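You operate a simulated robot arm through the tools that you are given. There is no shell and no other tool. Be economical: measure what you need, move in short steps, check, and stop when the job is done.

The job below is to be done with a simulated two-armed robot. You get a single attempt, and the scene is never put back.

## Task
Take the black cup on the left half of the wooden bench and put it away on the grey table. Take the grey ticket from the right half of the wooden bench and put it on the top of the grey stand. Open the bottom drawer, put the cardboard ring on the right half of the wooden bench away in the tray of the bottom drawer, then shut the drawer. Take the red block and put it on the right half of the wooden bench. Put the red ticket on the work bench away on the packing table. Take the grey swatch and put it on top of the red carton on the work bench. Pull the top drawer open. Any order will do. Set down upright: black cup, grey ticket, red block.

It is judged by the outcome, as a careful person would: the job done as asked, and still so three seconds after it is handed in. It fails if anything else is knocked over, pushed out of place, dropped, spilled or broken.

## Robot
Two 7-joint arms with two-finger parallel grippers on one trunk, on a base that drives. Base frame: it is fixed to the floor where the robot stands at the start and does not move with it; the origin is under the middle of the robot, x ahead of it, y to its left, z up; the surface under the hand at the start is at about z = 900. Lengths are in mm, angles in rad, forces in N, time in s.
The left shoulder is at the start at [124, 171, 1162], the right one opposite. With the tool pointing down near the work surface each hand reaches from about 440 to 920 mm from the robot's upright axis, wherever it stands, measured 20 degrees to its own side. Places, roughly: black cup (7x7x8 cm) [600, -100, 900]; bottom drawer [700, 5000, 400]; cardboard ring (9x9x3 cm) [700, -1800, 900]; grey swatch [-5000, -1250, 750]; grey table [500, 1700, 800]; grey ticket [750, -1500, 1000]; packing table [-5300, 6200, 800]; red block (15x6x10 cm) [-2400, -1900, 800]; red carton (8x6x5 cm) [-5100, -1300, 800]; red ticket [-4750, -1250, 750]; right half of the wooden bench [600, -2000, 900]; top drawer [700, 5000, 700]; top of the grey stand (30x20 cm) [-200, 3360, 800]; tray of the bottom drawer [800, 5000, 400]. Payload 4.4 kg a hand.
The TCP of each hand is the grasp point between the finger pads, 23 mm short of the fingertips. In the tool frame z runs along the fingers and y along their closing line. Largest opening 94 mm; finger width 38, thickness 10; the body of the gripper, 54 by 96 mm, starts 39 mm behind the TCP.
Orientation is told as [roll, pitch, yaw] about the base's x, y, z axes, in that order, counted from this pose: with the fingers straight down and closing along the base's y, the tool's x points along the base's -x, its y along +y and its z along -z.

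## Interface
- The arms move only by the tool send_rows. It takes "left_steps", "right_steps" or both (then of equal length, played together; a hand with none holds still); each is one flat list of numbers, 6 for each row, row after row: the shift along the tool's x, y, z in units of 100 mm (1.0 is 100 mm), then the turn, a rotation vector about the tool's x, y, z in units of 60 degrees (1.0 is 60 degrees). In form: [x, y, z, rx, ry, rz, x, y, z, rx, ry, rz, ...]. A call has 1 to 8 rows; each row is the pose to reach, as a shift and turn from the pose commanded when the call began, along the tool's axes at that moment. "left_gripper" and "right_gripper" are, for a hand that has rows, the finger opening in mm, from 0 to 94, set as the call begins (left out, the last holds). A call with a number of a shift or a turn outside -1 to 1 is refused whole. Each row takes 0.2 s and may step no farther than 50 mm and 0.15 rad from the row before; otherwise, or with a gripper value out of range, the whole call is refused. Where a pose cannot be reached the arm comes as near as it can. A force on the tool above 40 N (or 10 N above the force at the start of the call, whichever is more), or a blocked arm, ends the call early, and 0.2 s more pass. The fingers move at their own pace (about 72 mm/s each) and stop on an object; they squeeze with about 42 N. The grip force told is the motor's: it shows also when the fingers shut on nothing. Time passes only in rows, and 0.2 s behind the last, so rows that repeat a pose let the fingers close. It gives the time, the measured TCP pose, the force on the tool (base axes), the opening and the grip force at its end, in the units of the frame above (readings bear some noise), with the torque about the TCP (base axes, N m) and any sound that the robot's microphone picked up.
- Cameras (640 x 400 px; columns grow to the right, rows downward): "scene" is now at [236.9, -37.2, 1311.7]; the picture's right is [-0.40, -0.92, 0.00], its down [-0.43, 0.19, -0.88] and it looks along [0.81, -0.35, -0.47] (base axes); focal length 247 px, centre (320, 200). "left" rides on the left gripper at [87, -16, -74] in its tool frame; the picture's right is [0.18, 0.98, 0.00], its down [-0.58, 0.11, -0.81] and it looks along [-0.79, 0.15, 0.59] (tool axes); focal length 243 px, centre (320, 200). "right" rides on the right gripper at [86, 16, -74] in its tool frame; the picture's right is [-0.18, 0.98, 0.00], its down [-0.58, -0.11, -0.81] and it looks along [-0.79, -0.15, 0.59] (tool axes); focal length 243 px, centre (320, 200). There is no depth. A picture from a camera that has moved, and an enlarged one, comes with that camera's place and axes in the base frame and with its lens.
- grab_frame(camera): a new picture of that camera. The clock stands still meanwhile.
- lift_body(by): slides the trunk up (or, below 0, down) by that many mm; the arms and the scene camera ride with it, the base frame stays. It gives what a move gives, with no picture.
- base_move(legs): drives the robot by 1 to 6 legs, each [ahead, left, turn to the left] in mm, mm and rad, along the robot's own axes; the way and the turn of a leg run together, so that a leg with both is an arc; at most 1500 mm and 3.142 rad a leg. The arms and the cameras ride along, it lands a little off, and it stops where it bumps. It gives what a move gives.
- head_to(pan, tilt): turns the head with the scene camera to pan (to the left, within 1.396 rad either way) and tilt (down, from -0.506 to 1.204), counted from straight ahead of the robot. It gives what a move gives.
- enlarge(camera, box): a new picture of the part [left, top, right, bottom] of that camera's present view, enlarged. The clock stands still meanwhile.
- job_done(): hands the job in; it is judged then, once.

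Work in short steps. Places have to be worked out from the pictures, the camera data and where the tool is seen: move nearer, look again, correct. Check each grasp and each placing, and mend what went wrong. You have 217 turns and 212 pictures in all, those below and enlarged ones among them. Open the grippers and draw the arms clear of the work before you hand the job in, unless the task says otherwise; then end with one line.

The tools are called after "Emit:" as a command line: name --argument value ..., lists and objects as JSON in quotes. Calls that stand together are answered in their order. send_rows: Moves the arms, as the interface text tells. Its arguments: {"type":"object","properties":{"left_steps":{"type":"array","items":{"type":"number"}},"left_gripper":{"type":"number"},"right_steps":{"type":"array","items":{"type":"number"}},"right_gripper":{"type":"number"}},"required":[]} The other tools are called the same way: lift_body (by) slides the trunk up or down; base_move (legs) drives the base; head_to (pan, tilt) turns the head that bears the scene camera; grab_frame (camera) takes a picture; enlarge (camera, box) takes an enlarged picture of a part of a camera's view; job_done () hands the job in.

At the start:

```text
time: 0.0
left_position: [652.1, 99.7, 1164.0]
left_tcp_rot: [0.0, 0.0, 0.002]
left_force: [0.2, -0.1, -0.1]
left_ft_torque: [-0.02, 0.0, 0.01]
left_width: 93.7
left_gripper_force: 0.1
right_position: [417.4, -326.9, 1090.8]
right_tcp_rot: [-0.001, 0.0, 0.0]
right_force: [0.0, 0.6, -0.3]
right_ft_torque: [0.01, -0.01, 0.06]
right_width: 94.2
right_gripper_force: 0.0
trunk travel left (down, up): [-175.0, 213.0]
robot x, y, heading: [-2.0, 1.9, 0.001]
head pan, tilt: [-0.41, 0.487]
```

scene: 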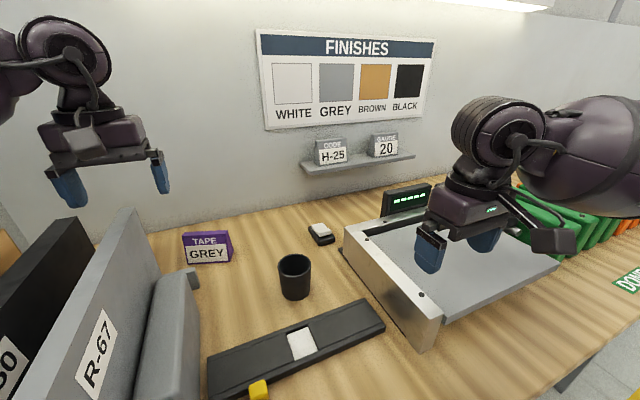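
right: 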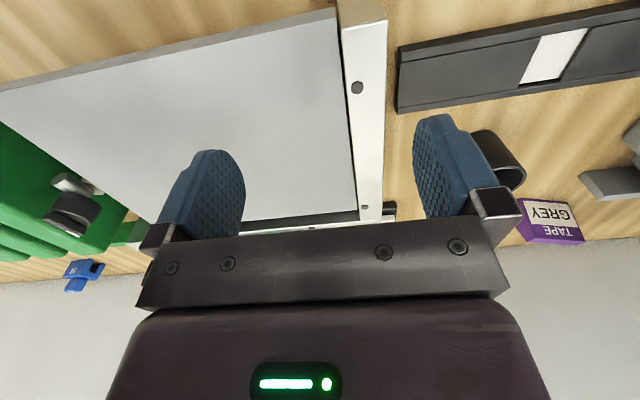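
left: 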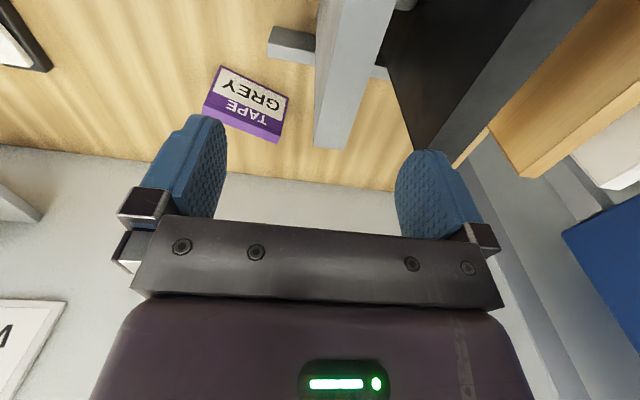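

The cup stands at about [594, -136], with its top near z=980. I'll move the right hand over it in two steps at its present height.

Emit:
send_rows --right_steps '[-0.3, 0.32, 0, 0, 0, 0, -0.6, 0.64, 0, 0, 0, 0, -0.88, 0.95, 0, 0, 0, 0]' --right_gripper 94

Emit:
send_rows --right_steps '[-0.3, 0.32, 0, 0, 0, 0, -0.6, 0.64, 0, 0, 0, 0, -0.88, 0.95, 0, 0, 0, 0]'

Emit:
grab_frame --camera "right"

Emit:
grab_frame --camera "scene"

```text
time: 0.8
left_position: [654.0, 99.1, 1164.3]
left_tcp_rot: [0.002, 0.001, 0.002]
left_force: [0.9, -0.4, -0.7]
left_ft_torque: [0.03, 0.03, -0.02]
left_width: 93.9
left_gripper_force: 0.1
right_position: [506.0, -230.4, 1089.4]
right_tcp_rot: [-0.002, 0.002, -0.001]
right_force: [0.3, 0.1, -0.8]
right_ft_torque: [-0.01, 0.01, 0.0]
right_width: 94.0
right_gripper_force: 0.0
trunk travel left (down, up): [-175.0, 213.0]
robot x, y, heading: [1.9, -3.2, -0.001]
head pan, tilt: [-0.41, 0.487]
```

```text
time: 1.6
left_position: [653.6, 100.9, 1164.4]
left_tcp_rot: [-0.003, 0.001, 0.002]
left_force: [0.4, 0.4, 0.9]
left_ft_torque: [0.0, -0.01, 0.02]
left_width: 94.0
left_gripper_force: 0.1
right_position: [593.9, -136.8, 1089.3]
right_tcp_rot: [-0.002, 0.0, -0.001]
right_force: [0.0, -1.0, -0.1]
right_ft_torque: [-0.02, 0.01, 0.01]
right_width: 94.0
right_gripper_force: 0.1
trunk travel left (down, up): [-175.0, 213.0]
robot x, y, heading: [0.8, 2.3, 0.002]
head pan, tilt: [-0.41, 0.487]
```

```text
208 pictures are left
camera right: at [508.1, -120.3, 1163.5], right [0.18, 0.98, 0.0], down [0.58, -0.11, 0.81], along [0.79, -0.15, -0.59], focal length 243 px, centre (320, 200)
```

right: 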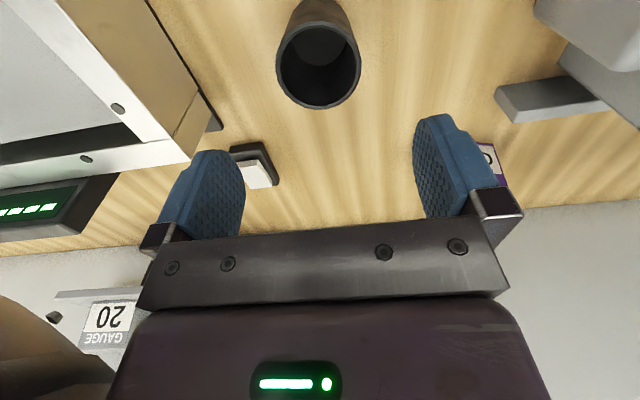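

```text
207 pictures are left
camera scene: at [237.6, -36.0, 1311.5], right [-0.4, -0.92, 0.0], down [-0.43, 0.19, -0.88], along [0.81, -0.35, -0.47], focal length 247 px, centre (320, 200)
```

scene: 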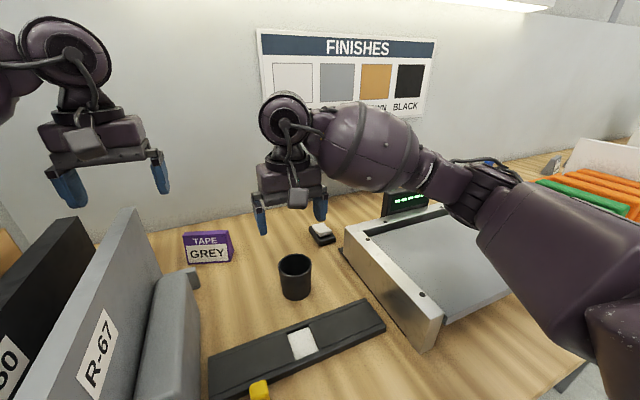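

The wrist view puts the rim centre at [592, -138], right under the hand. I'll go down around the cup to z≈948.

Emit:
send_rows --right_steps '[0, 0, 0.4, 0, 0, 0, 0, 0, 0.8, 0, 0, 0]'

Emit:
send_rows --right_steps '[0, 0, 0.3, 0, 0, 0, 0, 0, 0.61, 0, 0, 0]'

Emit:
send_rows --right_steps '[0, 0, 0, 0, 0, 0, 0, 0, 0, 0, 0, 0, 0, 0, 0, 0, 0, 0]' --right_gripper 50

Emit:
grab_frame --camera "scene"

```text
time: 2.2
left_position: [653.3, 99.9, 1164.6]
left_tcp_rot: [-0.001, 0.0, 0.003]
left_force: [0.9, 0.7, -0.1]
left_ft_torque: [-0.01, 0.01, -0.01]
left_width: 93.9
left_gripper_force: 0.0
right_position: [592.0, -137.6, 1010.2]
right_tcp_rot: [0.001, -0.002, -0.001]
right_force: [0.6, 0.1, 0.2]
right_ft_torque: [0.05, -0.01, -0.02]
right_width: 94.0
right_gripper_force: 0.0
trunk travel left (down, up): [-175.0, 213.0]
robot x, y, heading: [1.1, -3.5, -0.0]
head pan, tilt: [-0.41, 0.487]
```

```text
time: 2.8
left_position: [652.8, 100.2, 1165.6]
left_tcp_rot: [0.001, 0.001, 0.0]
left_force: [0.1, -0.4, -0.3]
left_ft_torque: [-0.03, 0.04, -0.01]
left_width: 94.2
left_gripper_force: 0.1
right_position: [592.6, -137.1, 948.5]
right_tcp_rot: [0.001, -0.001, -0.001]
right_force: [-0.1, 0.6, 0.1]
right_ft_torque: [0.01, -0.03, 0.01]
right_width: 93.8
right_gripper_force: 0.0
trunk travel left (down, up): [-175.0, 213.0]
robot x, y, heading: [-5.7, -6.8, 0.003]
head pan, tilt: [-0.41, 0.487]
```

```text
time: 3.6
left_position: [654.1, 99.6, 1164.7]
left_tcp_rot: [0.0, -0.001, 0.004]
left_force: [-0.1, -1.0, 0.1]
left_ft_torque: [0.01, 0.0, 0.03]
left_width: 94.1
left_gripper_force: 0.1
right_position: [591.7, -137.6, 949.6]
right_tcp_rot: [-0.001, -0.002, -0.001]
right_force: [0.2, 0.6, -0.7]
right_ft_torque: [0.04, -0.01, 0.05]
right_width: 66.4
right_gripper_force: 41.3
trunk travel left (down, up): [-175.0, 213.0]
robot x, y, heading: [0.0, -1.8, -0.002]
head pan, tilt: [-0.41, 0.487]
```

```text
206 pictures are left
camera scene: at [236.9, -37.2, 1311.7], right [-0.4, -0.92, 0.0], down [-0.43, 0.19, -0.88], along [0.81, -0.35, -0.47], focal length 247 px, centre (320, 200)
```

scene: 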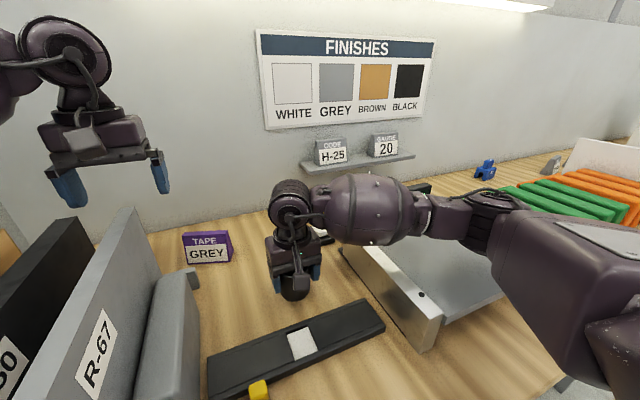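

The cup is held (66 mm, 41 N). I'll lift it, raise the trunk, back off and look left.

Emit:
send_rows --right_steps '[0, 0, -0.33, 0, 0, 0, 0, 0, -0.66, 0, 0, 0, 0, 0, -1.0, 0, 0, 0]'

Emit:
lift_body --by 100

Emit:
base_move --legs '[[-500, 0, 0]]'

Emit:
head_to --pan 0.9 --tilt 0.4

Emit:
grab_frame --camera "scene"

```text
time: 4.4
left_position: [651.6, 99.5, 1165.9]
left_tcp_rot: [0.0, -0.002, 0.001]
left_force: [-0.3, 0.3, -0.5]
left_ft_torque: [0.0, 0.0, 0.0]
left_width: 93.8
left_gripper_force: 0.1
right_position: [591.9, -137.4, 1049.8]
right_tcp_rot: [-0.002, -0.001, 0.0]
right_force: [-0.1, 0.3, -0.7]
right_ft_torque: [0.01, 0.02, -0.01]
right_width: 66.2
right_gripper_force: 42.3
trunk travel left (down, up): [-175.0, 213.0]
robot x, y, heading: [-2.3, 2.9, -0.002]
head pan, tilt: [-0.41, 0.487]
```

```text
time: 5.7
left_position: [653.7, 99.9, 1263.6]
left_tcp_rot: [-0.001, 0.003, 0.001]
left_force: [0.3, 0.8, 0.0]
left_ft_torque: [0.01, -0.03, 0.01]
left_width: 94.1
left_gripper_force: 0.1
right_position: [593.3, -136.7, 1148.0]
right_tcp_rot: [0.0, 0.002, 0.001]
right_force: [-0.2, 0.1, -0.4]
right_ft_torque: [-0.01, 0.02, 0.01]
right_width: 66.3
right_gripper_force: 41.7
trunk travel left (down, up): [-275.0, 113.0]
robot x, y, heading: [0.9, -4.4, -0.001]
head pan, tilt: [-0.41, 0.487]
```

```text
time: 8.7
left_position: [155.9, 101.7, 1265.2]
left_tcp_rot: [0.0, -0.002, 0.006]
left_force: [-1.0, -0.9, -1.0]
left_ft_torque: [0.02, -0.01, 0.03]
left_width: 93.9
left_gripper_force: 0.1
right_position: [97.0, -134.7, 1150.0]
right_tcp_rot: [-0.001, 0.001, 0.006]
right_force: [-0.1, 0.2, 0.2]
right_ft_torque: [0.01, 0.0, -0.02]
right_width: 66.3
right_gripper_force: 42.4
trunk travel left (down, up): [-275.0, 113.0]
robot x, y, heading: [-497.8, -0.1, 0.008]
head pan, tilt: [-0.41, 0.487]
```

```text
time: 10.1
left_position: [155.9, 102.3, 1265.6]
left_tcp_rot: [0.0, 0.0, 0.007]
left_force: [-0.3, -0.3, 0.3]
left_ft_torque: [-0.02, 0.01, -0.01]
left_width: 93.8
left_gripper_force: 0.0
right_position: [97.0, -135.2, 1148.2]
right_tcp_rot: [0.0, 0.0, 0.005]
right_force: [0.2, -0.4, -0.4]
right_ft_torque: [-0.03, -0.01, 0.0]
right_width: 66.5
right_gripper_force: 42.2
trunk travel left (down, up): [-275.0, 113.0]
robot x, y, heading: [-497.5, -0.8, 0.007]
head pan, tilt: [0.901, 0.4]
```

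```text
205 pictures are left
camera scene: at [-362.6, 71.1, 1427.7], right [0.79, -0.62, 0.0], down [-0.24, -0.31, -0.92], along [0.57, 0.72, -0.39], focal length 247 px, centre (320, 200)
```

scene: 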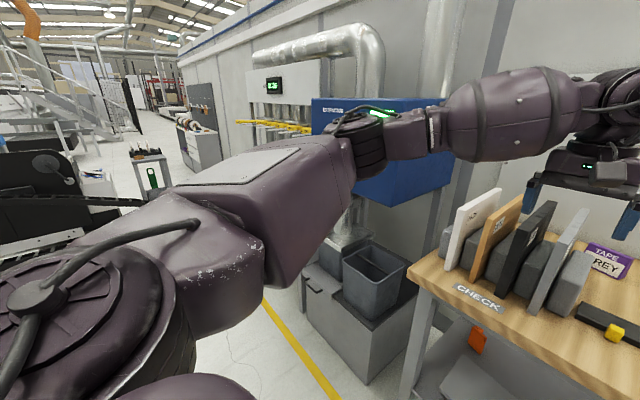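

The blue unit and bins stand between. I'll drive 1000 mm left along the aisle and look again.

Emit:
base_move --legs '[[0, 1000, 0]]'

Emit:
head_to --pan 0.35 --tilt 0.45

Emit:
grab_frame --camera "scene"

Emit:
grab_frame --camera "right"

```text
time: 19.2
left_position: [153.7, 1098.7, 1265.5]
left_tcp_rot: [0.0, 0.0, 0.006]
left_force: [0.5, 0.1, 0.3]
left_ft_torque: [0.02, 0.04, 0.04]
left_width: 94.5
left_gripper_force: 0.1
right_position: [93.1, 862.2, 1149.2]
right_tcp_rot: [-0.001, 0.002, 0.004]
right_force: [0.0, 0.0, -1.7]
right_ft_torque: [0.01, 0.03, 0.0]
right_width: 66.3
right_gripper_force: 42.0
trunk travel left (down, up): [-275.0, 113.0]
robot x, y, heading: [-497.3, 996.6, 0.001]
head pan, tilt: [0.901, 0.4]
```

```text
time: 20.2
left_position: [153.3, 1098.0, 1266.4]
left_tcp_rot: [-0.002, 0.0, 0.004]
left_force: [-0.8, 0.0, 0.1]
left_ft_torque: [0.03, -0.01, 0.03]
left_width: 94.0
left_gripper_force: 0.1
right_position: [92.3, 862.1, 1148.7]
right_tcp_rot: [0.0, 0.001, 0.004]
right_force: [1.3, 0.9, -1.1]
right_ft_torque: [0.0, -0.01, 0.02]
right_width: 66.0
right_gripper_force: 42.0
trunk travel left (down, up): [-275.0, 113.0]
robot x, y, heading: [-500.6, 996.6, -0.001]
head pan, tilt: [0.351, 0.45]
```

```text
204 pictures are left
camera scene: at [-337.9, 1028.3, 1423.1], right [0.35, -0.94, 0.0], down [-0.41, -0.15, -0.9], along [0.84, 0.31, -0.44], focal length 247 px, centre (320, 200)
```

scene: 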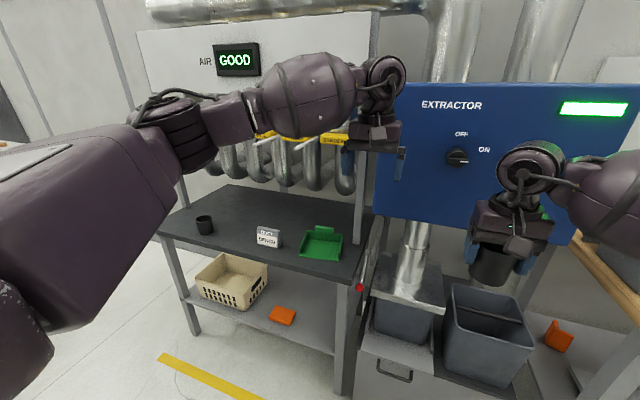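

```text
203 pictures are left
camera right: at [5.8, 877.8, 1223.3], right [0.18, 0.98, 0.0], down [0.58, -0.11, 0.81], along [0.79, -0.15, -0.59], focal length 243 px, centre (320, 200)
```

right: 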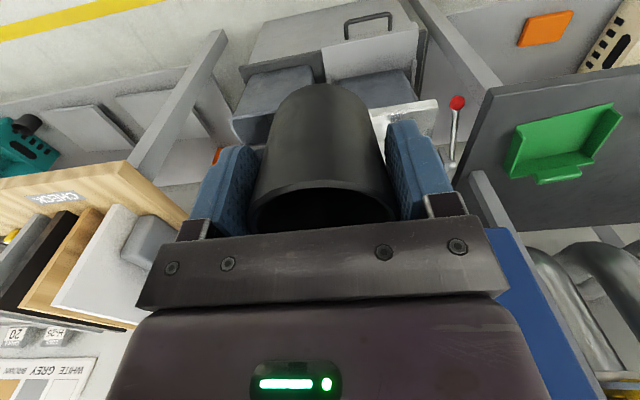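

The grey table spans about x 275–840, y 1150–2030, with a free spot near [400, 1690]. I'll check what stands to the left, and the card, before driving on.

Emit:
enlarge --camera "scene" --box '[160, 180, 360, 300]'

Emit:
head_to --pan 1.39 --tilt 0.5

Emit:
grab_frame --camera "scene"

```text
3.20 times, centred on (260, 240) of scene
camera zoom: at [-337.9, 1028.3, 1423.1], right [0.35, -0.94, 0.0], down [-0.41, -0.15, -0.9], along [0.84, 0.31, -0.44], focal length 791 px, centre (512, 72)
```

zoom: 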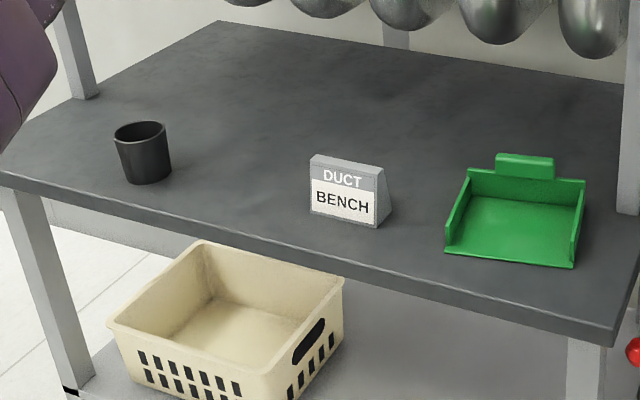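

```text
time: 21.5
left_position: [152.2, 1098.0, 1265.1]
left_tcp_rot: [0.0, 0.0, 0.004]
left_force: [-0.7, -0.2, -0.3]
left_ft_torque: [-0.03, 0.01, 0.02]
left_width: 94.3
left_gripper_force: 0.0
right_position: [93.5, 862.1, 1148.2]
right_tcp_rot: [0.0, -0.001, 0.004]
right_force: [0.0, -0.9, -1.0]
right_ft_torque: [-0.01, 0.01, -0.01]
right_width: 66.3
right_gripper_force: 41.8
trunk travel left (down, up): [-275.0, 113.0]
robot x, y, heading: [-502.1, 999.0, 0.003]
head pan, tilt: [1.389, 0.499]
```

```text
201 pictures are left
camera scene: at [-407.9, 1085.9, 1418.6], right [0.98, -0.18, 0.0], down [-0.09, -0.47, -0.88], along [0.16, 0.86, -0.48], focal length 247 px, centre (320, 200)
```

scene: 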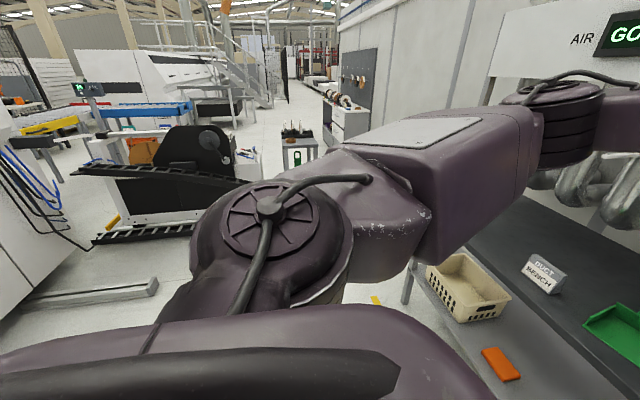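

The way is clear (the black machine is beyond y≈3200). I'll drive so that the cup hangs over [400, 1690].

Emit:
base_move --legs '[[0, 828, 0], [306, 0, 0]]'

Emit:
head_to --pan -0.2 --tilt 0.75

Emit:
grab_frame --camera "scene"

```text
time: 30.3
left_position: [370.2, 1911.7, 1263.4]
left_tcp_rot: [0.0, 0.003, 0.0]
left_force: [0.9, -0.6, 1.0]
left_ft_torque: [0.0, -0.01, -0.02]
left_width: 94.1
left_gripper_force: 0.2
right_position: [299.6, 1675.0, 1150.3]
right_tcp_rot: [-0.007, 0.014, -0.001]
right_force: [-3.6, -1.8, 0.0]
right_ft_torque: [0.19, -0.29, -0.15]
right_width: 66.3
right_gripper_force: 42.3
trunk travel left (down, up): [-275.0, 113.0]
robot x, y, heading: [-287.4, 1815.0, -0.005]
head pan, tilt: [1.389, 0.499]
stopped in leg 2: the force on the tool passed its limit at 178 N (the readings are from after the stop); the commanded pose is now the measured one
```

```text
time: 31.9
left_position: [369.3, 1911.4, 1264.3]
left_tcp_rot: [0.001, 0.003, 0.001]
left_force: [0.3, 0.2, 0.1]
left_ft_torque: [0.03, 0.0, 0.01]
left_width: 94.0
left_gripper_force: 0.1
right_position: [301.2, 1673.7, 1149.7]
right_tcp_rot: [-0.005, 0.014, -0.001]
right_force: [-5.2, -3.3, -1.0]
right_ft_torque: [0.2, -0.47, -0.17]
right_width: 66.4
right_gripper_force: 42.5
trunk travel left (down, up): [-275.0, 113.0]
robot x, y, heading: [-284.1, 1813.8, -0.004]
head pan, tilt: [-0.201, 0.75]
```

```text
200 pictures are left
camera scene: at [-127.5, 1795.5, 1396.8], right [-0.2, -0.98, 0.0], down [-0.67, 0.14, -0.73], along [0.72, -0.15, -0.68], focal length 247 px, centre (320, 200)
```

scene: 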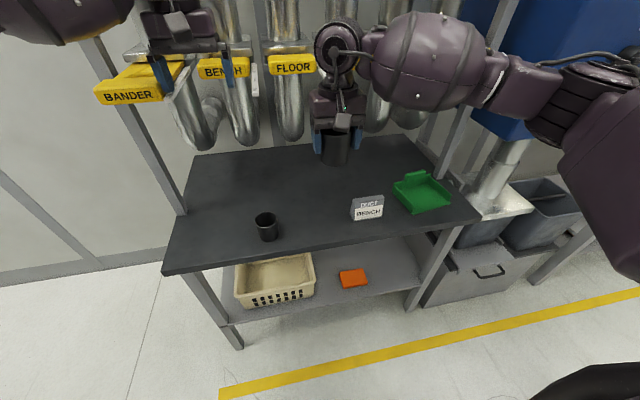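

The right tool hit something at x≈300 and the base stopped; the cup is still held. I'll look before moving.

Emit:
grab_frame --camera "right"

Emit:
head_to --pan -0.2 --tilt 0.25

Emit:
grab_frame --camera "scene"

```text
199 pictures are left
camera right: at [214.9, 1691.0, 1224.8], right [0.18, 0.98, -0.01], down [0.59, -0.1, 0.8], along [0.78, -0.15, -0.6], focal length 243 px, centre (320, 200)
```

right: 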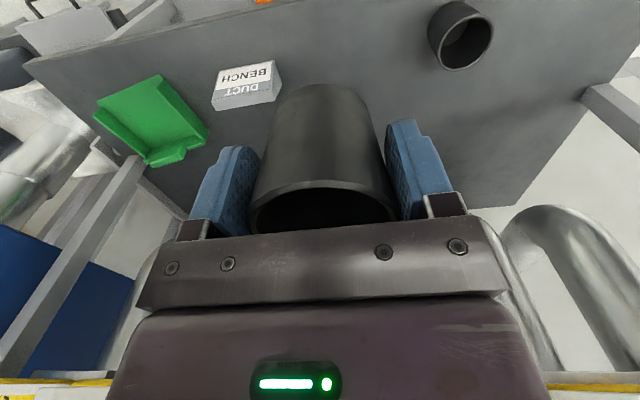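

```text
time: 32.9
left_position: [369.1, 1910.6, 1263.8]
left_tcp_rot: [0.001, 0.002, 0.001]
left_force: [0.1, -0.2, -0.6]
left_ft_torque: [0.05, 0.0, -0.03]
left_width: 93.8
left_gripper_force: 0.1
right_position: [301.1, 1673.9, 1149.2]
right_tcp_rot: [-0.003, 0.015, -0.001]
right_force: [-6.3, -2.4, -1.1]
right_ft_torque: [0.18, -0.49, -0.2]
right_width: 66.3
right_gripper_force: 41.6
trunk travel left (down, up): [-275.0, 113.0]
robot x, y, heading: [-281.1, 1815.8, -0.004]
head pan, tilt: [-0.201, 0.25]
```

```text
198 pictures are left
camera scene: at [-117.2, 1793.3, 1441.8], right [-0.2, -0.98, 0.0], down [-0.24, 0.05, -0.97], along [0.95, -0.2, -0.25], focal length 247 px, centre (320, 200)
```

scene: 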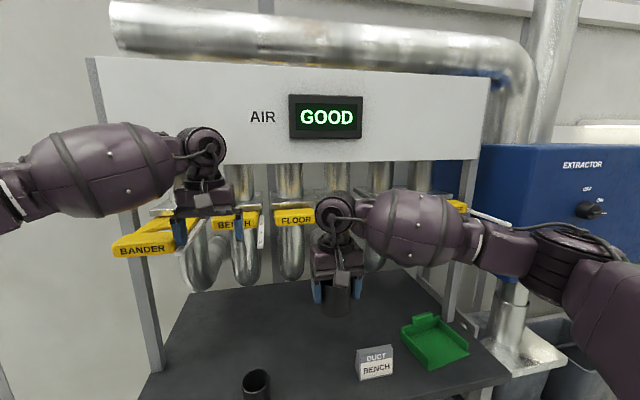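

The wrist seems to have met one of the yellow gate handles. I'll back off, lower the trunk to get below them, and pull the left hand back.

Emit:
base_move --legs '[[-130, 0, 0]]'

Emit:
head_to --pan -0.2 --tilt 0.45

Emit:
send_rows --left_steps '[0.33, 0, 0, 0, 0, 0, 0.66, 0, 0, 0, 0, 0, 1.0, 0, 0, 0, 0, 0]'

Emit:
lift_body --by -265

Emit:
grab_frame --camera "scene"

```text
time: 34.2
left_position: [240.0, 1914.0, 1264.6]
left_tcp_rot: [0.001, 0.0, 0.0]
left_force: [0.4, -0.9, 0.4]
left_ft_torque: [0.0, 0.01, 0.01]
left_width: 94.0
left_gripper_force: 0.2
right_position: [172.5, 1676.0, 1149.4]
right_tcp_rot: [-0.005, 0.016, 0.0]
right_force: [-0.1, 1.2, -0.1]
right_ft_torque: [0.0, -0.01, -0.01]
right_width: 66.3
right_gripper_force: 42.0
trunk travel left (down, up): [-275.0, 113.0]
robot x, y, heading: [-412.6, 1815.2, -0.004]
head pan, tilt: [-0.201, 0.25]
```

```text
time: 34.9
left_position: [242.2, 1912.3, 1264.1]
left_tcp_rot: [0.0, 0.003, 0.001]
left_force: [-0.7, -0.1, -0.1]
left_ft_torque: [-0.01, 0.01, -0.02]
left_width: 93.9
left_gripper_force: 0.1
right_position: [174.3, 1675.6, 1148.6]
right_tcp_rot: [-0.005, 0.015, 0.002]
right_force: [-0.4, -0.1, -0.7]
right_ft_torque: [-0.03, 0.0, 0.03]
right_width: 66.4
right_gripper_force: 41.9
trunk travel left (down, up): [-275.0, 113.0]
robot x, y, heading: [-413.7, 1814.7, -0.006]
head pan, tilt: [-0.201, 0.45]
```

```text
time: 35.7
left_position: [141.1, 1912.2, 1264.8]
left_tcp_rot: [0.0, 0.003, 0.003]
left_force: [-1.0, -0.3, 0.8]
left_ft_torque: [-0.03, -0.01, 0.04]
left_width: 93.7
left_gripper_force: 0.1
right_position: [172.9, 1676.4, 1149.6]
right_tcp_rot: [-0.006, 0.016, 0.0]
right_force: [0.2, 0.3, -0.4]
right_ft_torque: [-0.04, 0.02, 0.0]
right_width: 66.4
right_gripper_force: 42.4
trunk travel left (down, up): [-275.0, 113.0]
robot x, y, heading: [-410.4, 1815.4, -0.002]
head pan, tilt: [-0.201, 0.45]
```

```text
time: 38.4
left_position: [140.0, 1913.3, 999.2]
left_tcp_rot: [0.0, 0.0, 0.002]
left_force: [-0.4, 0.6, -0.1]
left_ft_torque: [-0.02, 0.01, -0.04]
left_width: 94.1
left_gripper_force: 0.0
right_position: [173.0, 1676.9, 884.7]
right_tcp_rot: [-0.004, 0.013, 0.002]
right_force: [-0.3, 0.4, 0.5]
right_ft_torque: [-0.02, -0.02, 0.01]
right_width: 66.1
right_gripper_force: 41.4
trunk travel left (down, up): [-10.0, 378.0]
robot x, y, heading: [-414.2, 1812.3, -0.003]
head pan, tilt: [-0.201, 0.45]
```

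```text
197 pictures are left
camera scene: at [-21.1, 1794.0, 1114.5], right [-0.2, -0.98, 0.0], down [-0.43, 0.09, -0.9], along [0.88, -0.18, -0.43], focal length 247 px, centre (320, 200)
```

scene: 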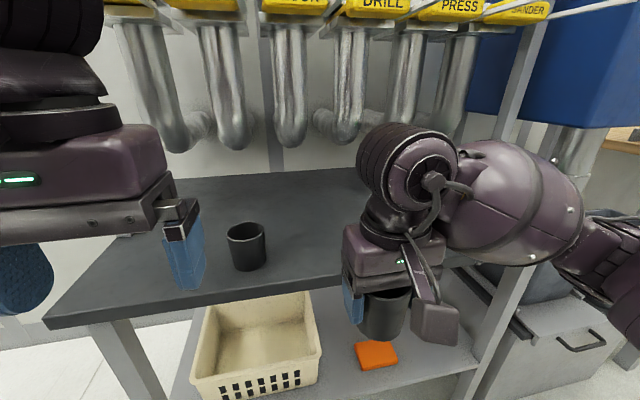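

Pipes and gate handles are now above the hand. I'll advance the base by 125 mm and the right arm by 100 mm to about [400, 1677].

Emit:
base_move --legs '[[125, 0, 0]]'

Emit:
send_rows --right_steps '[-0.33, 0, 0, 0, 0, 0, -0.66, 0, 0, 0, 0, 0, -1.0, 0, 0, 0, 0, 0]'

Emit:
grab_frame --camera "scene"

Emit:
grab_frame --camera "right"

```text
time: 39.7
left_position: [267.1, 1911.2, 997.7]
left_tcp_rot: [0.001, 0.002, 0.002]
left_force: [0.1, 0.4, 0.4]
left_ft_torque: [-0.01, 0.03, -0.01]
left_width: 94.0
left_gripper_force: 0.1
right_position: [298.9, 1676.9, 884.0]
right_tcp_rot: [-0.005, 0.016, 0.003]
right_force: [0.0, 0.0, -0.9]
right_ft_torque: [0.0, 0.02, 0.04]
right_width: 66.2
right_gripper_force: 42.3
trunk travel left (down, up): [-10.0, 378.0]
robot x, y, heading: [-286.5, 1816.0, -0.004]
head pan, tilt: [-0.201, 0.45]
```

```text
time: 40.5
left_position: [265.9, 1912.9, 998.0]
left_tcp_rot: [-0.001, 0.002, 0.002]
left_force: [0.6, -0.1, -0.8]
left_ft_torque: [-0.01, 0.03, 0.02]
left_width: 93.9
left_gripper_force: 0.0
right_position: [398.9, 1676.7, 883.6]
right_tcp_rot: [-0.006, 0.016, 0.004]
right_force: [0.7, 0.1, -0.6]
right_ft_torque: [-0.01, 0.0, 0.03]
right_width: 66.3
right_gripper_force: 42.0
trunk travel left (down, up): [-10.0, 378.0]
robot x, y, heading: [-285.4, 1812.9, -0.004]
head pan, tilt: [-0.201, 0.45]
```

```text
196 pictures are left
camera scene: at [104.3, 1793.8, 1113.9], right [-0.2, -0.98, 0.0], down [-0.43, 0.09, -0.9], along [0.88, -0.18, -0.44], focal length 247 px, centre (320, 200)
```

scene: 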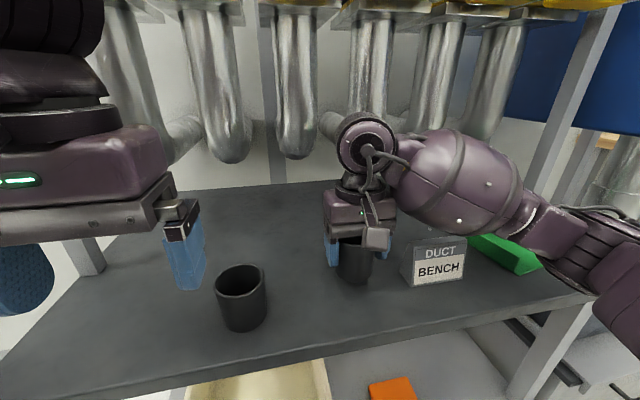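

```text
195 pictures are left
camera right: at [312.9, 1692.6, 958.2], right [0.18, 0.98, -0.01], down [0.59, -0.1, 0.8], along [0.78, -0.15, -0.6], focal length 243 px, centre (320, 200)
```

right: 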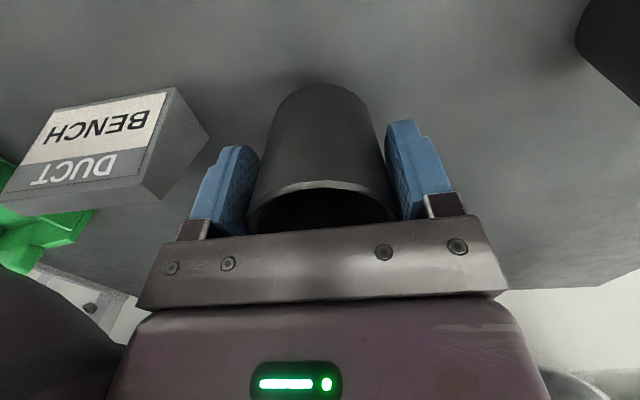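

The cup is about 35 mm above the table with clearance on both sides. I'll lower it with a slight shift away from the card, watching the force.

Emit:
send_rows --right_steps '[0, 0.1, 0.15, 0, 0, 0, 0, 0.15, 0.25, 0, 0, 0, 0, 0.15, 0.3, 0, 0, 0, 0, 0.15, 0.34, 0, 0, 0]'

```text
time: 41.5
left_position: [266.1, 1912.5, 999.9]
left_tcp_rot: [0.001, 0.001, 0.001]
left_force: [0.1, 0.5, -0.7]
left_ft_torque: [-0.04, -0.01, -0.02]
left_width: 93.6
left_gripper_force: 0.0
right_position: [398.1, 1691.2, 849.5]
right_tcp_rot: [-0.005, 0.013, 0.004]
right_force: [0.7, -0.1, 6.0]
right_ft_torque: [0.07, -0.26, -0.03]
right_width: 66.3
right_gripper_force: 42.2
trunk travel left (down, up): [-10.0, 378.0]
robot x, y, heading: [-289.1, 1817.1, -0.005]
head pan, tilt: [-0.201, 0.45]
```

Contact is felt (6 N up). I'll open the fingers, raise the hand and check.

Emit:
send_rows --right_steps '[0, 0, 0, 0, 0, 0, 0, 0, 0, 0, 0, 0, 0, 0, 0, 0, 0, 0]' --right_gripper 94

Emit:
send_rows --right_steps '[0, 0, -0.3, 0, 0, 0, 0, 0, -0.6, 0, 0, 0, 0, 0, -1, 0, 0, 0]'

Emit:
base_move --legs '[[-450, 0, 0]]'

Emit:
grab_frame --camera "scene"

```text
time: 42.3
left_position: [265.3, 1911.8, 998.8]
left_tcp_rot: [0.001, 0.002, 0.003]
left_force: [-0.6, 0.5, -0.4]
left_ft_torque: [-0.01, 0.01, -0.03]
left_width: 94.1
left_gripper_force: 0.1
right_position: [397.8, 1691.5, 847.8]
right_tcp_rot: [-0.008, 0.014, 0.004]
right_force: [0.3, -0.1, -0.5]
right_ft_torque: [0.01, -0.01, 0.01]
right_width: 93.9
right_gripper_force: 0.0
trunk travel left (down, up): [-10.0, 378.0]
robot x, y, heading: [-288.8, 1816.2, -0.005]
head pan, tilt: [-0.201, 0.45]
```

```text
time: 43.1
left_position: [264.1, 1912.6, 1000.6]
left_tcp_rot: [0.001, 0.001, 0.003]
left_force: [-0.5, 0.4, 0.0]
left_ft_torque: [-0.03, 0.0, 0.01]
left_width: 94.1
left_gripper_force: 0.1
right_position: [399.1, 1690.9, 949.9]
right_tcp_rot: [-0.005, 0.014, 0.003]
right_force: [1.0, 0.3, -0.4]
right_ft_torque: [0.0, -0.02, 0.0]
right_width: 94.1
right_gripper_force: 0.1
trunk travel left (down, up): [-10.0, 378.0]
robot x, y, heading: [-287.6, 1812.8, -0.002]
head pan, tilt: [-0.201, 0.45]
```

```text
time: 45.8
left_position: [-184.5, 1914.4, 998.3]
left_tcp_rot: [-0.001, 0.002, 0.003]
left_force: [-0.2, -0.4, -0.3]
left_ft_torque: [0.0, -0.01, -0.05]
left_width: 93.8
left_gripper_force: 0.2
right_position: [-50.9, 1691.9, 949.0]
right_tcp_rot: [-0.006, 0.015, 0.004]
right_force: [-0.2, 0.1, -0.1]
right_ft_torque: [-0.01, -0.01, 0.0]
right_width: 94.0
right_gripper_force: 0.1
trunk travel left (down, up): [-10.0, 378.0]
robot x, y, heading: [-740.4, 1820.6, -0.0]
head pan, tilt: [-0.201, 0.45]
```

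```text
194 pictures are left
camera scene: at [-346.5, 1795.2, 1114.3], right [-0.2, -0.98, 0.0], down [-0.43, 0.09, -0.9], along [0.88, -0.18, -0.43], focal length 247 px, centre (320, 200)
```

scene: 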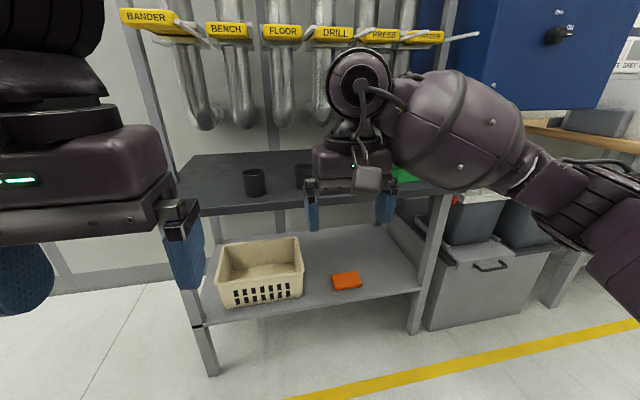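

The cup stands. I'll raise the trunk, drive back to y≈0 and look to the right.

Emit:
lift_body --by 220

Emit:
base_move --legs '[[140, 0, 0], [0, -1000, 0], [0, -1000, 0]]'

Emit:
head_to --pan -0.9 --tilt 0.4

Emit:
grab_frame --camera "scene"

```text
time: 48.1
left_position: [-183.2, 1914.3, 1217.8]
left_tcp_rot: [0.0, 0.004, 0.002]
left_force: [-0.2, -0.3, -1.2]
left_ft_torque: [-0.01, 0.0, 0.03]
left_width: 93.8
left_gripper_force: 0.1
right_position: [-50.8, 1694.2, 1166.3]
right_tcp_rot: [-0.006, 0.016, 0.002]
right_force: [-0.2, -0.1, -0.3]
right_ft_torque: [0.0, -0.02, 0.03]
right_width: 94.1
right_gripper_force: 0.0
trunk travel left (down, up): [-230.0, 158.0]
robot x, y, heading: [-739.9, 1814.2, -0.001]
head pan, tilt: [-0.201, 0.45]
```

```text
time: 66.7
left_position: [-50.8, -74.1, 1219.1]
left_tcp_rot: [0.0, 0.001, 0.007]
left_force: [-0.3, 0.2, -0.1]
left_ft_torque: [0.01, -0.01, -0.01]
left_width: 94.1
left_gripper_force: 0.1
right_position: [84.3, -294.2, 1168.0]
right_tcp_rot: [-0.005, 0.014, 0.009]
right_force: [0.2, -0.4, 0.1]
right_ft_torque: [-0.02, 0.01, -0.03]
right_width: 94.1
right_gripper_force: 0.0
trunk travel left (down, up): [-230.0, 158.0]
robot x, y, heading: [-604.7, -177.3, -0.001]
head pan, tilt: [-0.201, 0.45]
```

```text
time: 67.8
left_position: [-51.3, -74.8, 1219.3]
left_tcp_rot: [-0.001, 0.001, 0.007]
left_force: [0.2, -0.5, 0.8]
left_ft_torque: [0.01, 0.01, 0.01]
left_width: 94.0
left_gripper_force: 0.1
right_position: [83.8, -294.5, 1168.7]
right_tcp_rot: [-0.005, 0.014, 0.006]
right_force: [0.1, 0.6, -0.7]
right_ft_torque: [-0.02, 0.01, -0.01]
right_width: 93.7
right_gripper_force: 0.1
trunk travel left (down, up): [-230.0, 158.0]
robot x, y, heading: [-604.4, -177.1, -0.002]
head pan, tilt: [-0.901, 0.4]
```

```text
193 pictures are left
camera scene: at [-441.5, -248.6, 1380.1], right [-0.78, -0.62, 0.0], down [-0.24, 0.3, -0.92], along [0.57, -0.72, -0.39], focal length 247 px, centre (320, 200)
```

scene: 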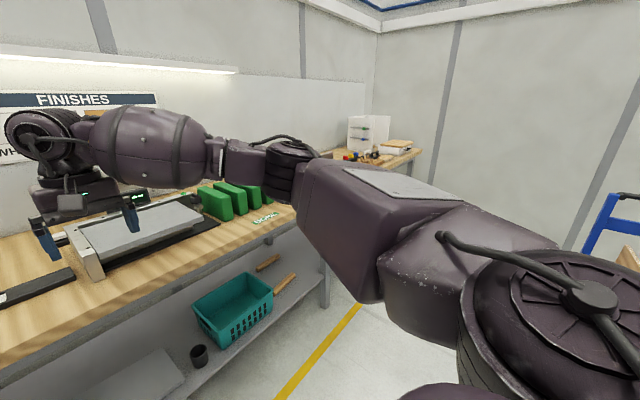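

The right half of the bench comes into view beyond the arm. I'll drive 1450 mm right and look.

Emit:
base_move --legs '[[0, -1450, 0]]'

Emit:
head_to --pan -0.1 --tilt 0.45

Emit:
grab_frame --camera "scene"

```text
time: 74.0
left_position: [-49.4, -678.2, 1219.4]
left_tcp_rot: [0.003, 0.002, 0.007]
left_force: [-0.5, -0.6, 0.4]
left_ft_torque: [0.01, 0.02, 0.01]
left_width: 94.1
left_gripper_force: 0.1
right_position: [84.6, -897.8, 1169.3]
right_tcp_rot: [-0.005, 0.014, 0.01]
right_force: [0.9, -1.0, 0.2]
right_ft_torque: [0.05, -0.02, -0.01]
right_width: 94.1
right_gripper_force: 0.0
trunk travel left (down, up): [-230.0, 158.0]
robot x, y, heading: [-607.3, -778.6, 0.005]
head pan, tilt: [-0.901, 0.4]
stopped in leg 1: the robot was blocked; the commanded pose is now the measured one
```

```text
time: 75.1
left_position: [-49.0, -676.4, 1217.2]
left_tcp_rot: [0.001, 0.002, 0.009]
left_force: [0.6, -1.0, -0.2]
left_ft_torque: [-0.02, -0.01, 0.03]
left_width: 93.9
left_gripper_force: 0.0
right_position: [85.3, -896.5, 1168.8]
right_tcp_rot: [-0.006, 0.013, 0.009]
right_force: [-0.7, -0.6, -0.2]
right_ft_torque: [0.01, 0.0, 0.01]
right_width: 94.1
right_gripper_force: 0.1
trunk travel left (down, up): [-230.0, 158.0]
robot x, y, heading: [-605.1, -779.0, 0.005]
head pan, tilt: [-0.099, 0.45]
```

```text
192 pictures are left
camera scene: at [-407.2, -788.3, 1375.4], right [-0.1, -1.0, 0.0], down [-0.43, 0.04, -0.9], along [0.9, -0.09, -0.44], focal length 247 px, centre (320, 200)
```

scene: 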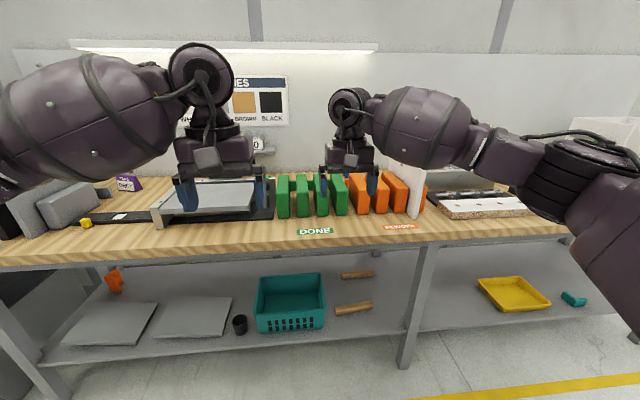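

The base was blocked at y≈-779. I'll look right and down to see what is there.

Emit:
head_to --pan -1.39 --tilt 0.55

Emit:
grab_frame --camera "scene"

```text
time: 76.6
left_position: [-50.0, -676.9, 1218.6]
left_tcp_rot: [-0.001, 0.0, 0.009]
left_force: [-0.1, 0.3, -0.1]
left_ft_torque: [0.01, 0.01, -0.03]
left_width: 94.0
left_gripper_force: 0.0
right_position: [84.8, -895.6, 1168.4]
right_tcp_rot: [-0.005, 0.014, 0.01]
right_force: [0.0, -0.4, 0.2]
right_ft_torque: [0.02, -0.02, 0.05]
right_width: 94.1
right_gripper_force: 0.0
trunk travel left (down, up): [-230.0, 158.0]
robot x, y, heading: [-602.5, -779.8, -0.0]
head pan, tilt: [-1.389, 0.55]
```

```text
191 pictures are left
camera scene: at [-482.1, -867.6, 1366.4], right [-0.98, -0.18, 0.0], down [-0.1, 0.51, -0.85], along [0.16, -0.84, -0.52], focal length 247 px, centre (320, 200)
```

scene: 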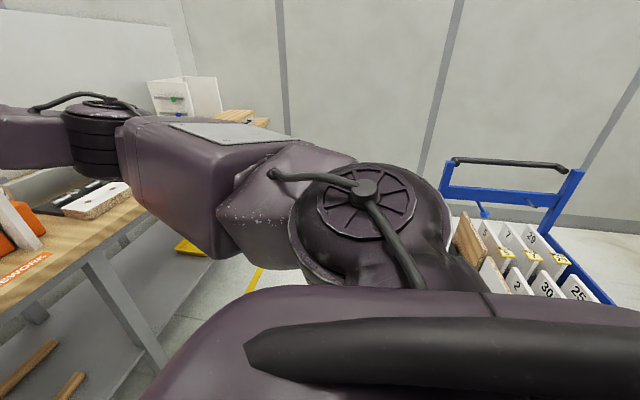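

A blue cart stands to the rear right and clipped the base. I'll step away, raise the trunk so the hands clear the tall board, and drive along nearer the bench.

Emit:
lift_body --by 155

Emit:
base_move --legs '[[0, 60, 0], [380, 0, 0]]'

Emit:
head_to --pan -0.7 --tilt 0.5

Emit:
grab_frame --camera "scene"

Emit:
grab_frame --camera "right"

```text
time: 78.3
left_position: [-50.7, -676.5, 1372.8]
left_tcp_rot: [0.0, 0.001, 0.01]
left_force: [0.0, 0.5, -0.2]
left_ft_torque: [-0.01, -0.03, 0.01]
left_width: 94.1
left_gripper_force: 0.1
right_position: [83.0, -897.1, 1323.7]
right_tcp_rot: [-0.004, 0.013, 0.011]
right_force: [0.8, -0.2, 0.6]
right_ft_torque: [-0.01, 0.02, 0.05]
right_width: 93.9
right_gripper_force: 0.2
trunk travel left (down, up): [-385.0, 3.0]
robot x, y, heading: [-603.8, -778.5, 0.004]
head pan, tilt: [-1.389, 0.55]
```

```text
time: 81.6
left_position: [332.8, -613.0, 1374.3]
left_tcp_rot: [-0.001, 0.002, 0.013]
left_force: [-0.3, -0.9, -0.7]
left_ft_torque: [0.0, 0.01, 0.03]
left_width: 94.1
left_gripper_force: 0.0
right_position: [467.3, -831.2, 1324.0]
right_tcp_rot: [-0.006, 0.013, 0.014]
right_force: [1.1, 0.5, -0.4]
right_ft_torque: [0.0, 0.01, 0.0]
right_width: 94.2
right_gripper_force: 0.1
trunk travel left (down, up): [-385.0, 3.0]
robot x, y, heading: [-221.1, -719.3, 0.009]
head pan, tilt: [-1.389, 0.55]
```

```text
time: 82.6
left_position: [332.4, -613.5, 1374.5]
left_tcp_rot: [0.0, 0.002, 0.012]
left_force: [-0.2, -0.7, 0.2]
left_ft_torque: [0.03, 0.03, 0.0]
left_width: 93.8
left_gripper_force: 0.1
right_position: [466.7, -832.9, 1323.8]
right_tcp_rot: [-0.004, 0.014, 0.015]
right_force: [-0.2, 0.1, -0.2]
right_ft_torque: [-0.02, -0.01, -0.02]
right_width: 93.8
right_gripper_force: 0.0
trunk travel left (down, up): [-385.0, 3.0]
robot x, y, heading: [-218.1, -721.9, 0.004]
head pan, tilt: [-0.7, 0.499]
```

```text
190 pictures are left
camera scene: at [-92.6, -775.8, 1530.3], right [-0.64, -0.77, 0.0], down [-0.37, 0.31, -0.88], along [0.67, -0.56, -0.48], focal length 247 px, centre (320, 200)
```

scene: 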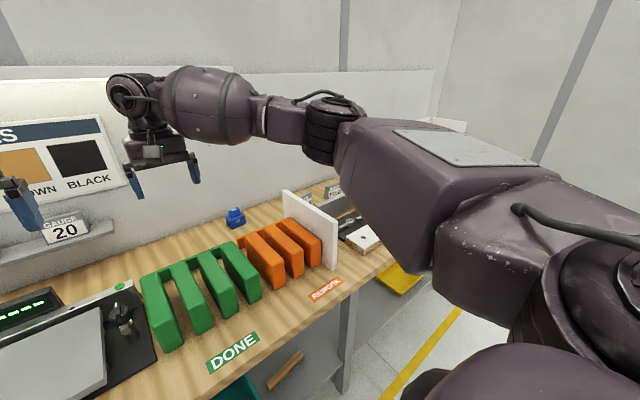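

```text
189 pictures are left
camera right: at [381.2, -816.7, 1399.3], right [0.17, 0.99, -0.01], down [0.59, -0.1, 0.8], along [0.79, -0.14, -0.6], focal length 243 px, centre (320, 200)
```

right: 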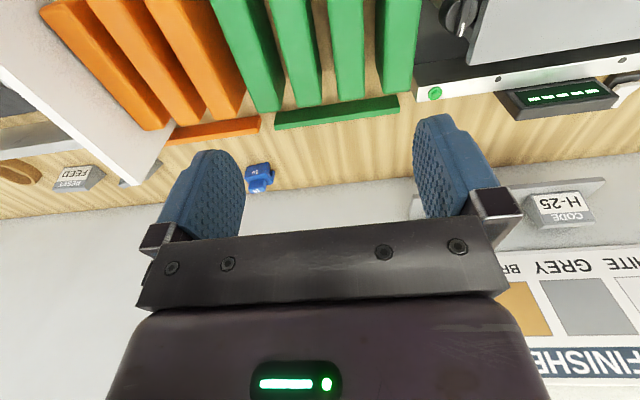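

The divider is low; the way at this height is clear. I'll drive 900 mm right.

Emit:
base_move --legs '[[0, -900, -0.008]]'

Emit:
head_to --pan -0.15 --tilt 0.65

Emit:
grab_frame --camera "scene"

Emit:
grab_frame --camera "right"

```text
time: 90.8
left_position: [337.2, -1502.0, 1374.5]
left_tcp_rot: [0.0, 0.001, 0.013]
left_force: [-0.8, -0.1, -1.3]
left_ft_torque: [0.0, 0.0, 0.03]
left_width: 94.4
left_gripper_force: 0.1
right_position: [473.2, -1720.7, 1324.2]
right_tcp_rot: [-0.004, 0.014, 0.014]
right_force: [0.5, -0.4, 0.3]
right_ft_torque: [-0.03, 0.01, -0.03]
right_width: 94.0
right_gripper_force: 0.0
trunk travel left (down, up): [-385.0, 3.0]
robot x, y, heading: [-217.4, -1607.4, 0.003]
head pan, tilt: [-0.7, 0.499]
```

```text
time: 91.8
left_position: [338.0, -1502.2, 1375.2]
left_tcp_rot: [-0.001, 0.001, 0.011]
left_force: [0.3, 1.2, 0.4]
left_ft_torque: [0.04, -0.03, -0.01]
left_width: 94.0
left_gripper_force: 0.0
right_position: [472.1, -1721.2, 1324.1]
right_tcp_rot: [-0.006, 0.014, 0.014]
right_force: [1.7, 0.7, -0.1]
right_ft_torque: [0.01, -0.04, 0.0]
right_width: 94.3
right_gripper_force: 0.1
trunk travel left (down, up): [-385.0, 3.0]
robot x, y, heading: [-216.0, -1610.1, 0.006]
head pan, tilt: [-0.15, 0.649]
```

```text
188 pictures are left
camera scene: at [-71.9, -1618.9, 1517.0], right [-0.15, -0.99, 0.0], down [-0.6, 0.09, -0.8], along [0.79, -0.12, -0.6], focal length 247 px, centre (320, 200)
```

scene: 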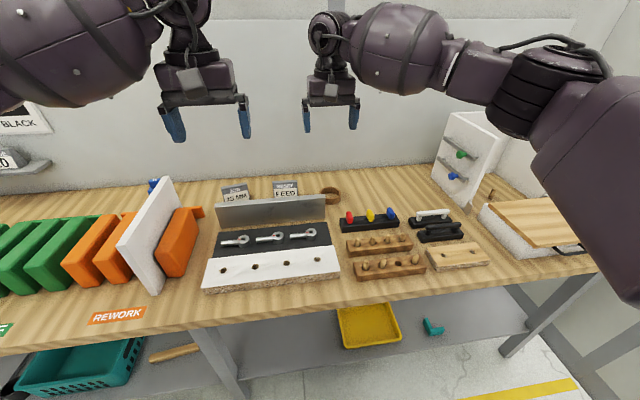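

```text
187 pictures are left
camera right: at [385.9, -1705.7, 1399.4], right [0.17, 0.99, -0.01], down [0.59, -0.1, 0.8], along [0.79, -0.14, -0.6], focal length 243 px, centre (320, 200)
```

right: 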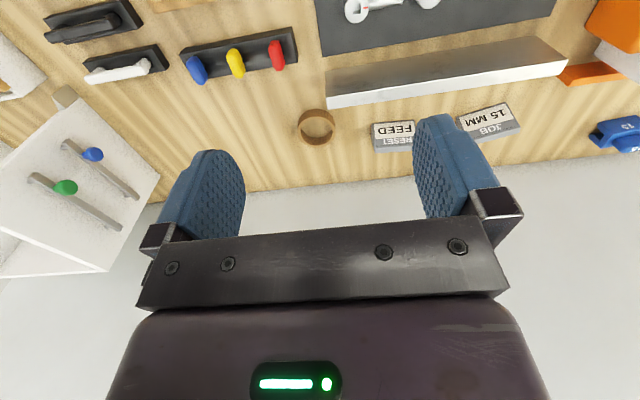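

The ring is at about [740, -1776]. Two grey labelled tent cards stand behind the metal bar; I'll enlarge to identify the grey ticket.

Emit:
enlarge --camera "scene" --box '[180, 150, 380, 275]'

Emit:
enlarge --camera "right" --box '[280, 0, 640, 225]'

Emit:
enlarge --camera "scene" --box '[380, 100, 600, 280]'

Emit:
grab_frame --camera "left"

```text
3.20 times, centred on (280, 212) of scene
camera zoom: at [-71.9, -1618.9, 1517.0], right [-0.15, -0.99, 0.0], down [-0.6, 0.09, -0.8], along [0.79, -0.12, -0.6], focal length 791 px, centre (448, 160)
```

zoom: 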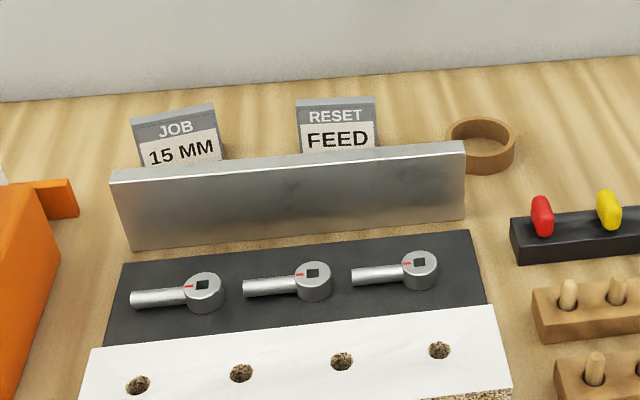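

```text
1.78 times, centred on (460, 112) of right
camera zoom: at [385.9, -1705.7, 1399.4], right [0.17, 0.99, -0.01], down [0.59, -0.1, 0.8], along [0.79, -0.14, -0.6], focal length 431 px, centre (71, 356)
```

zoom: 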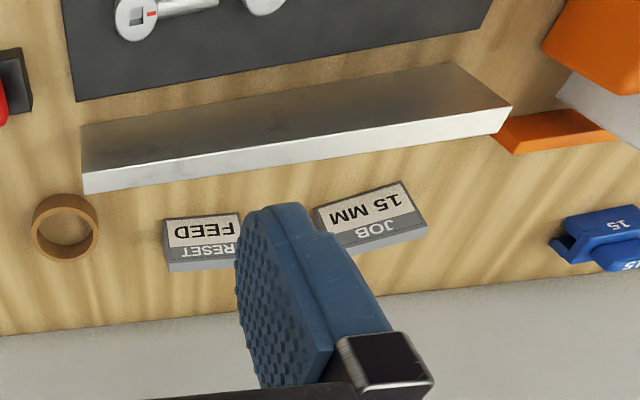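

```text
2.22 times, centred on (490, 190) of scene
camera zoom: at [-71.9, -1618.9, 1517.0], right [-0.15, -0.99, 0.0], down [-0.6, 0.09, -0.8], along [0.79, -0.12, -0.6], focal length 549 px, centre (-58, 222)
```

zoom: 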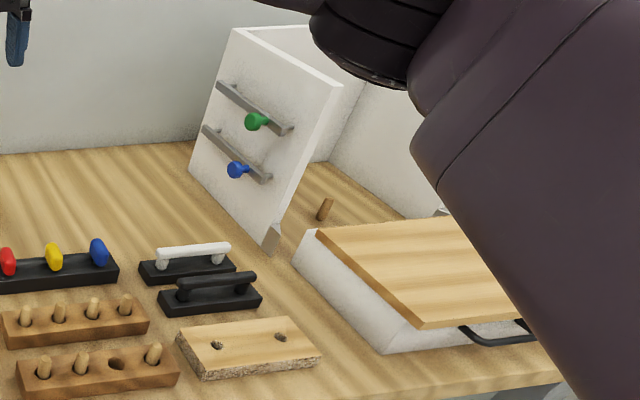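

```text
183 pictures are left
camera left: at [252.2, -1518.6, 1447.8], right [-0.2, 0.98, 0.0], down [0.58, 0.12, 0.81], along [0.79, 0.16, -0.59], focal length 243 px, centre (320, 200)
```

left: 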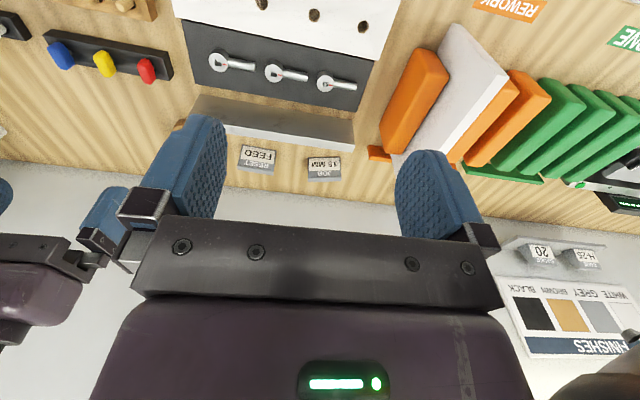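

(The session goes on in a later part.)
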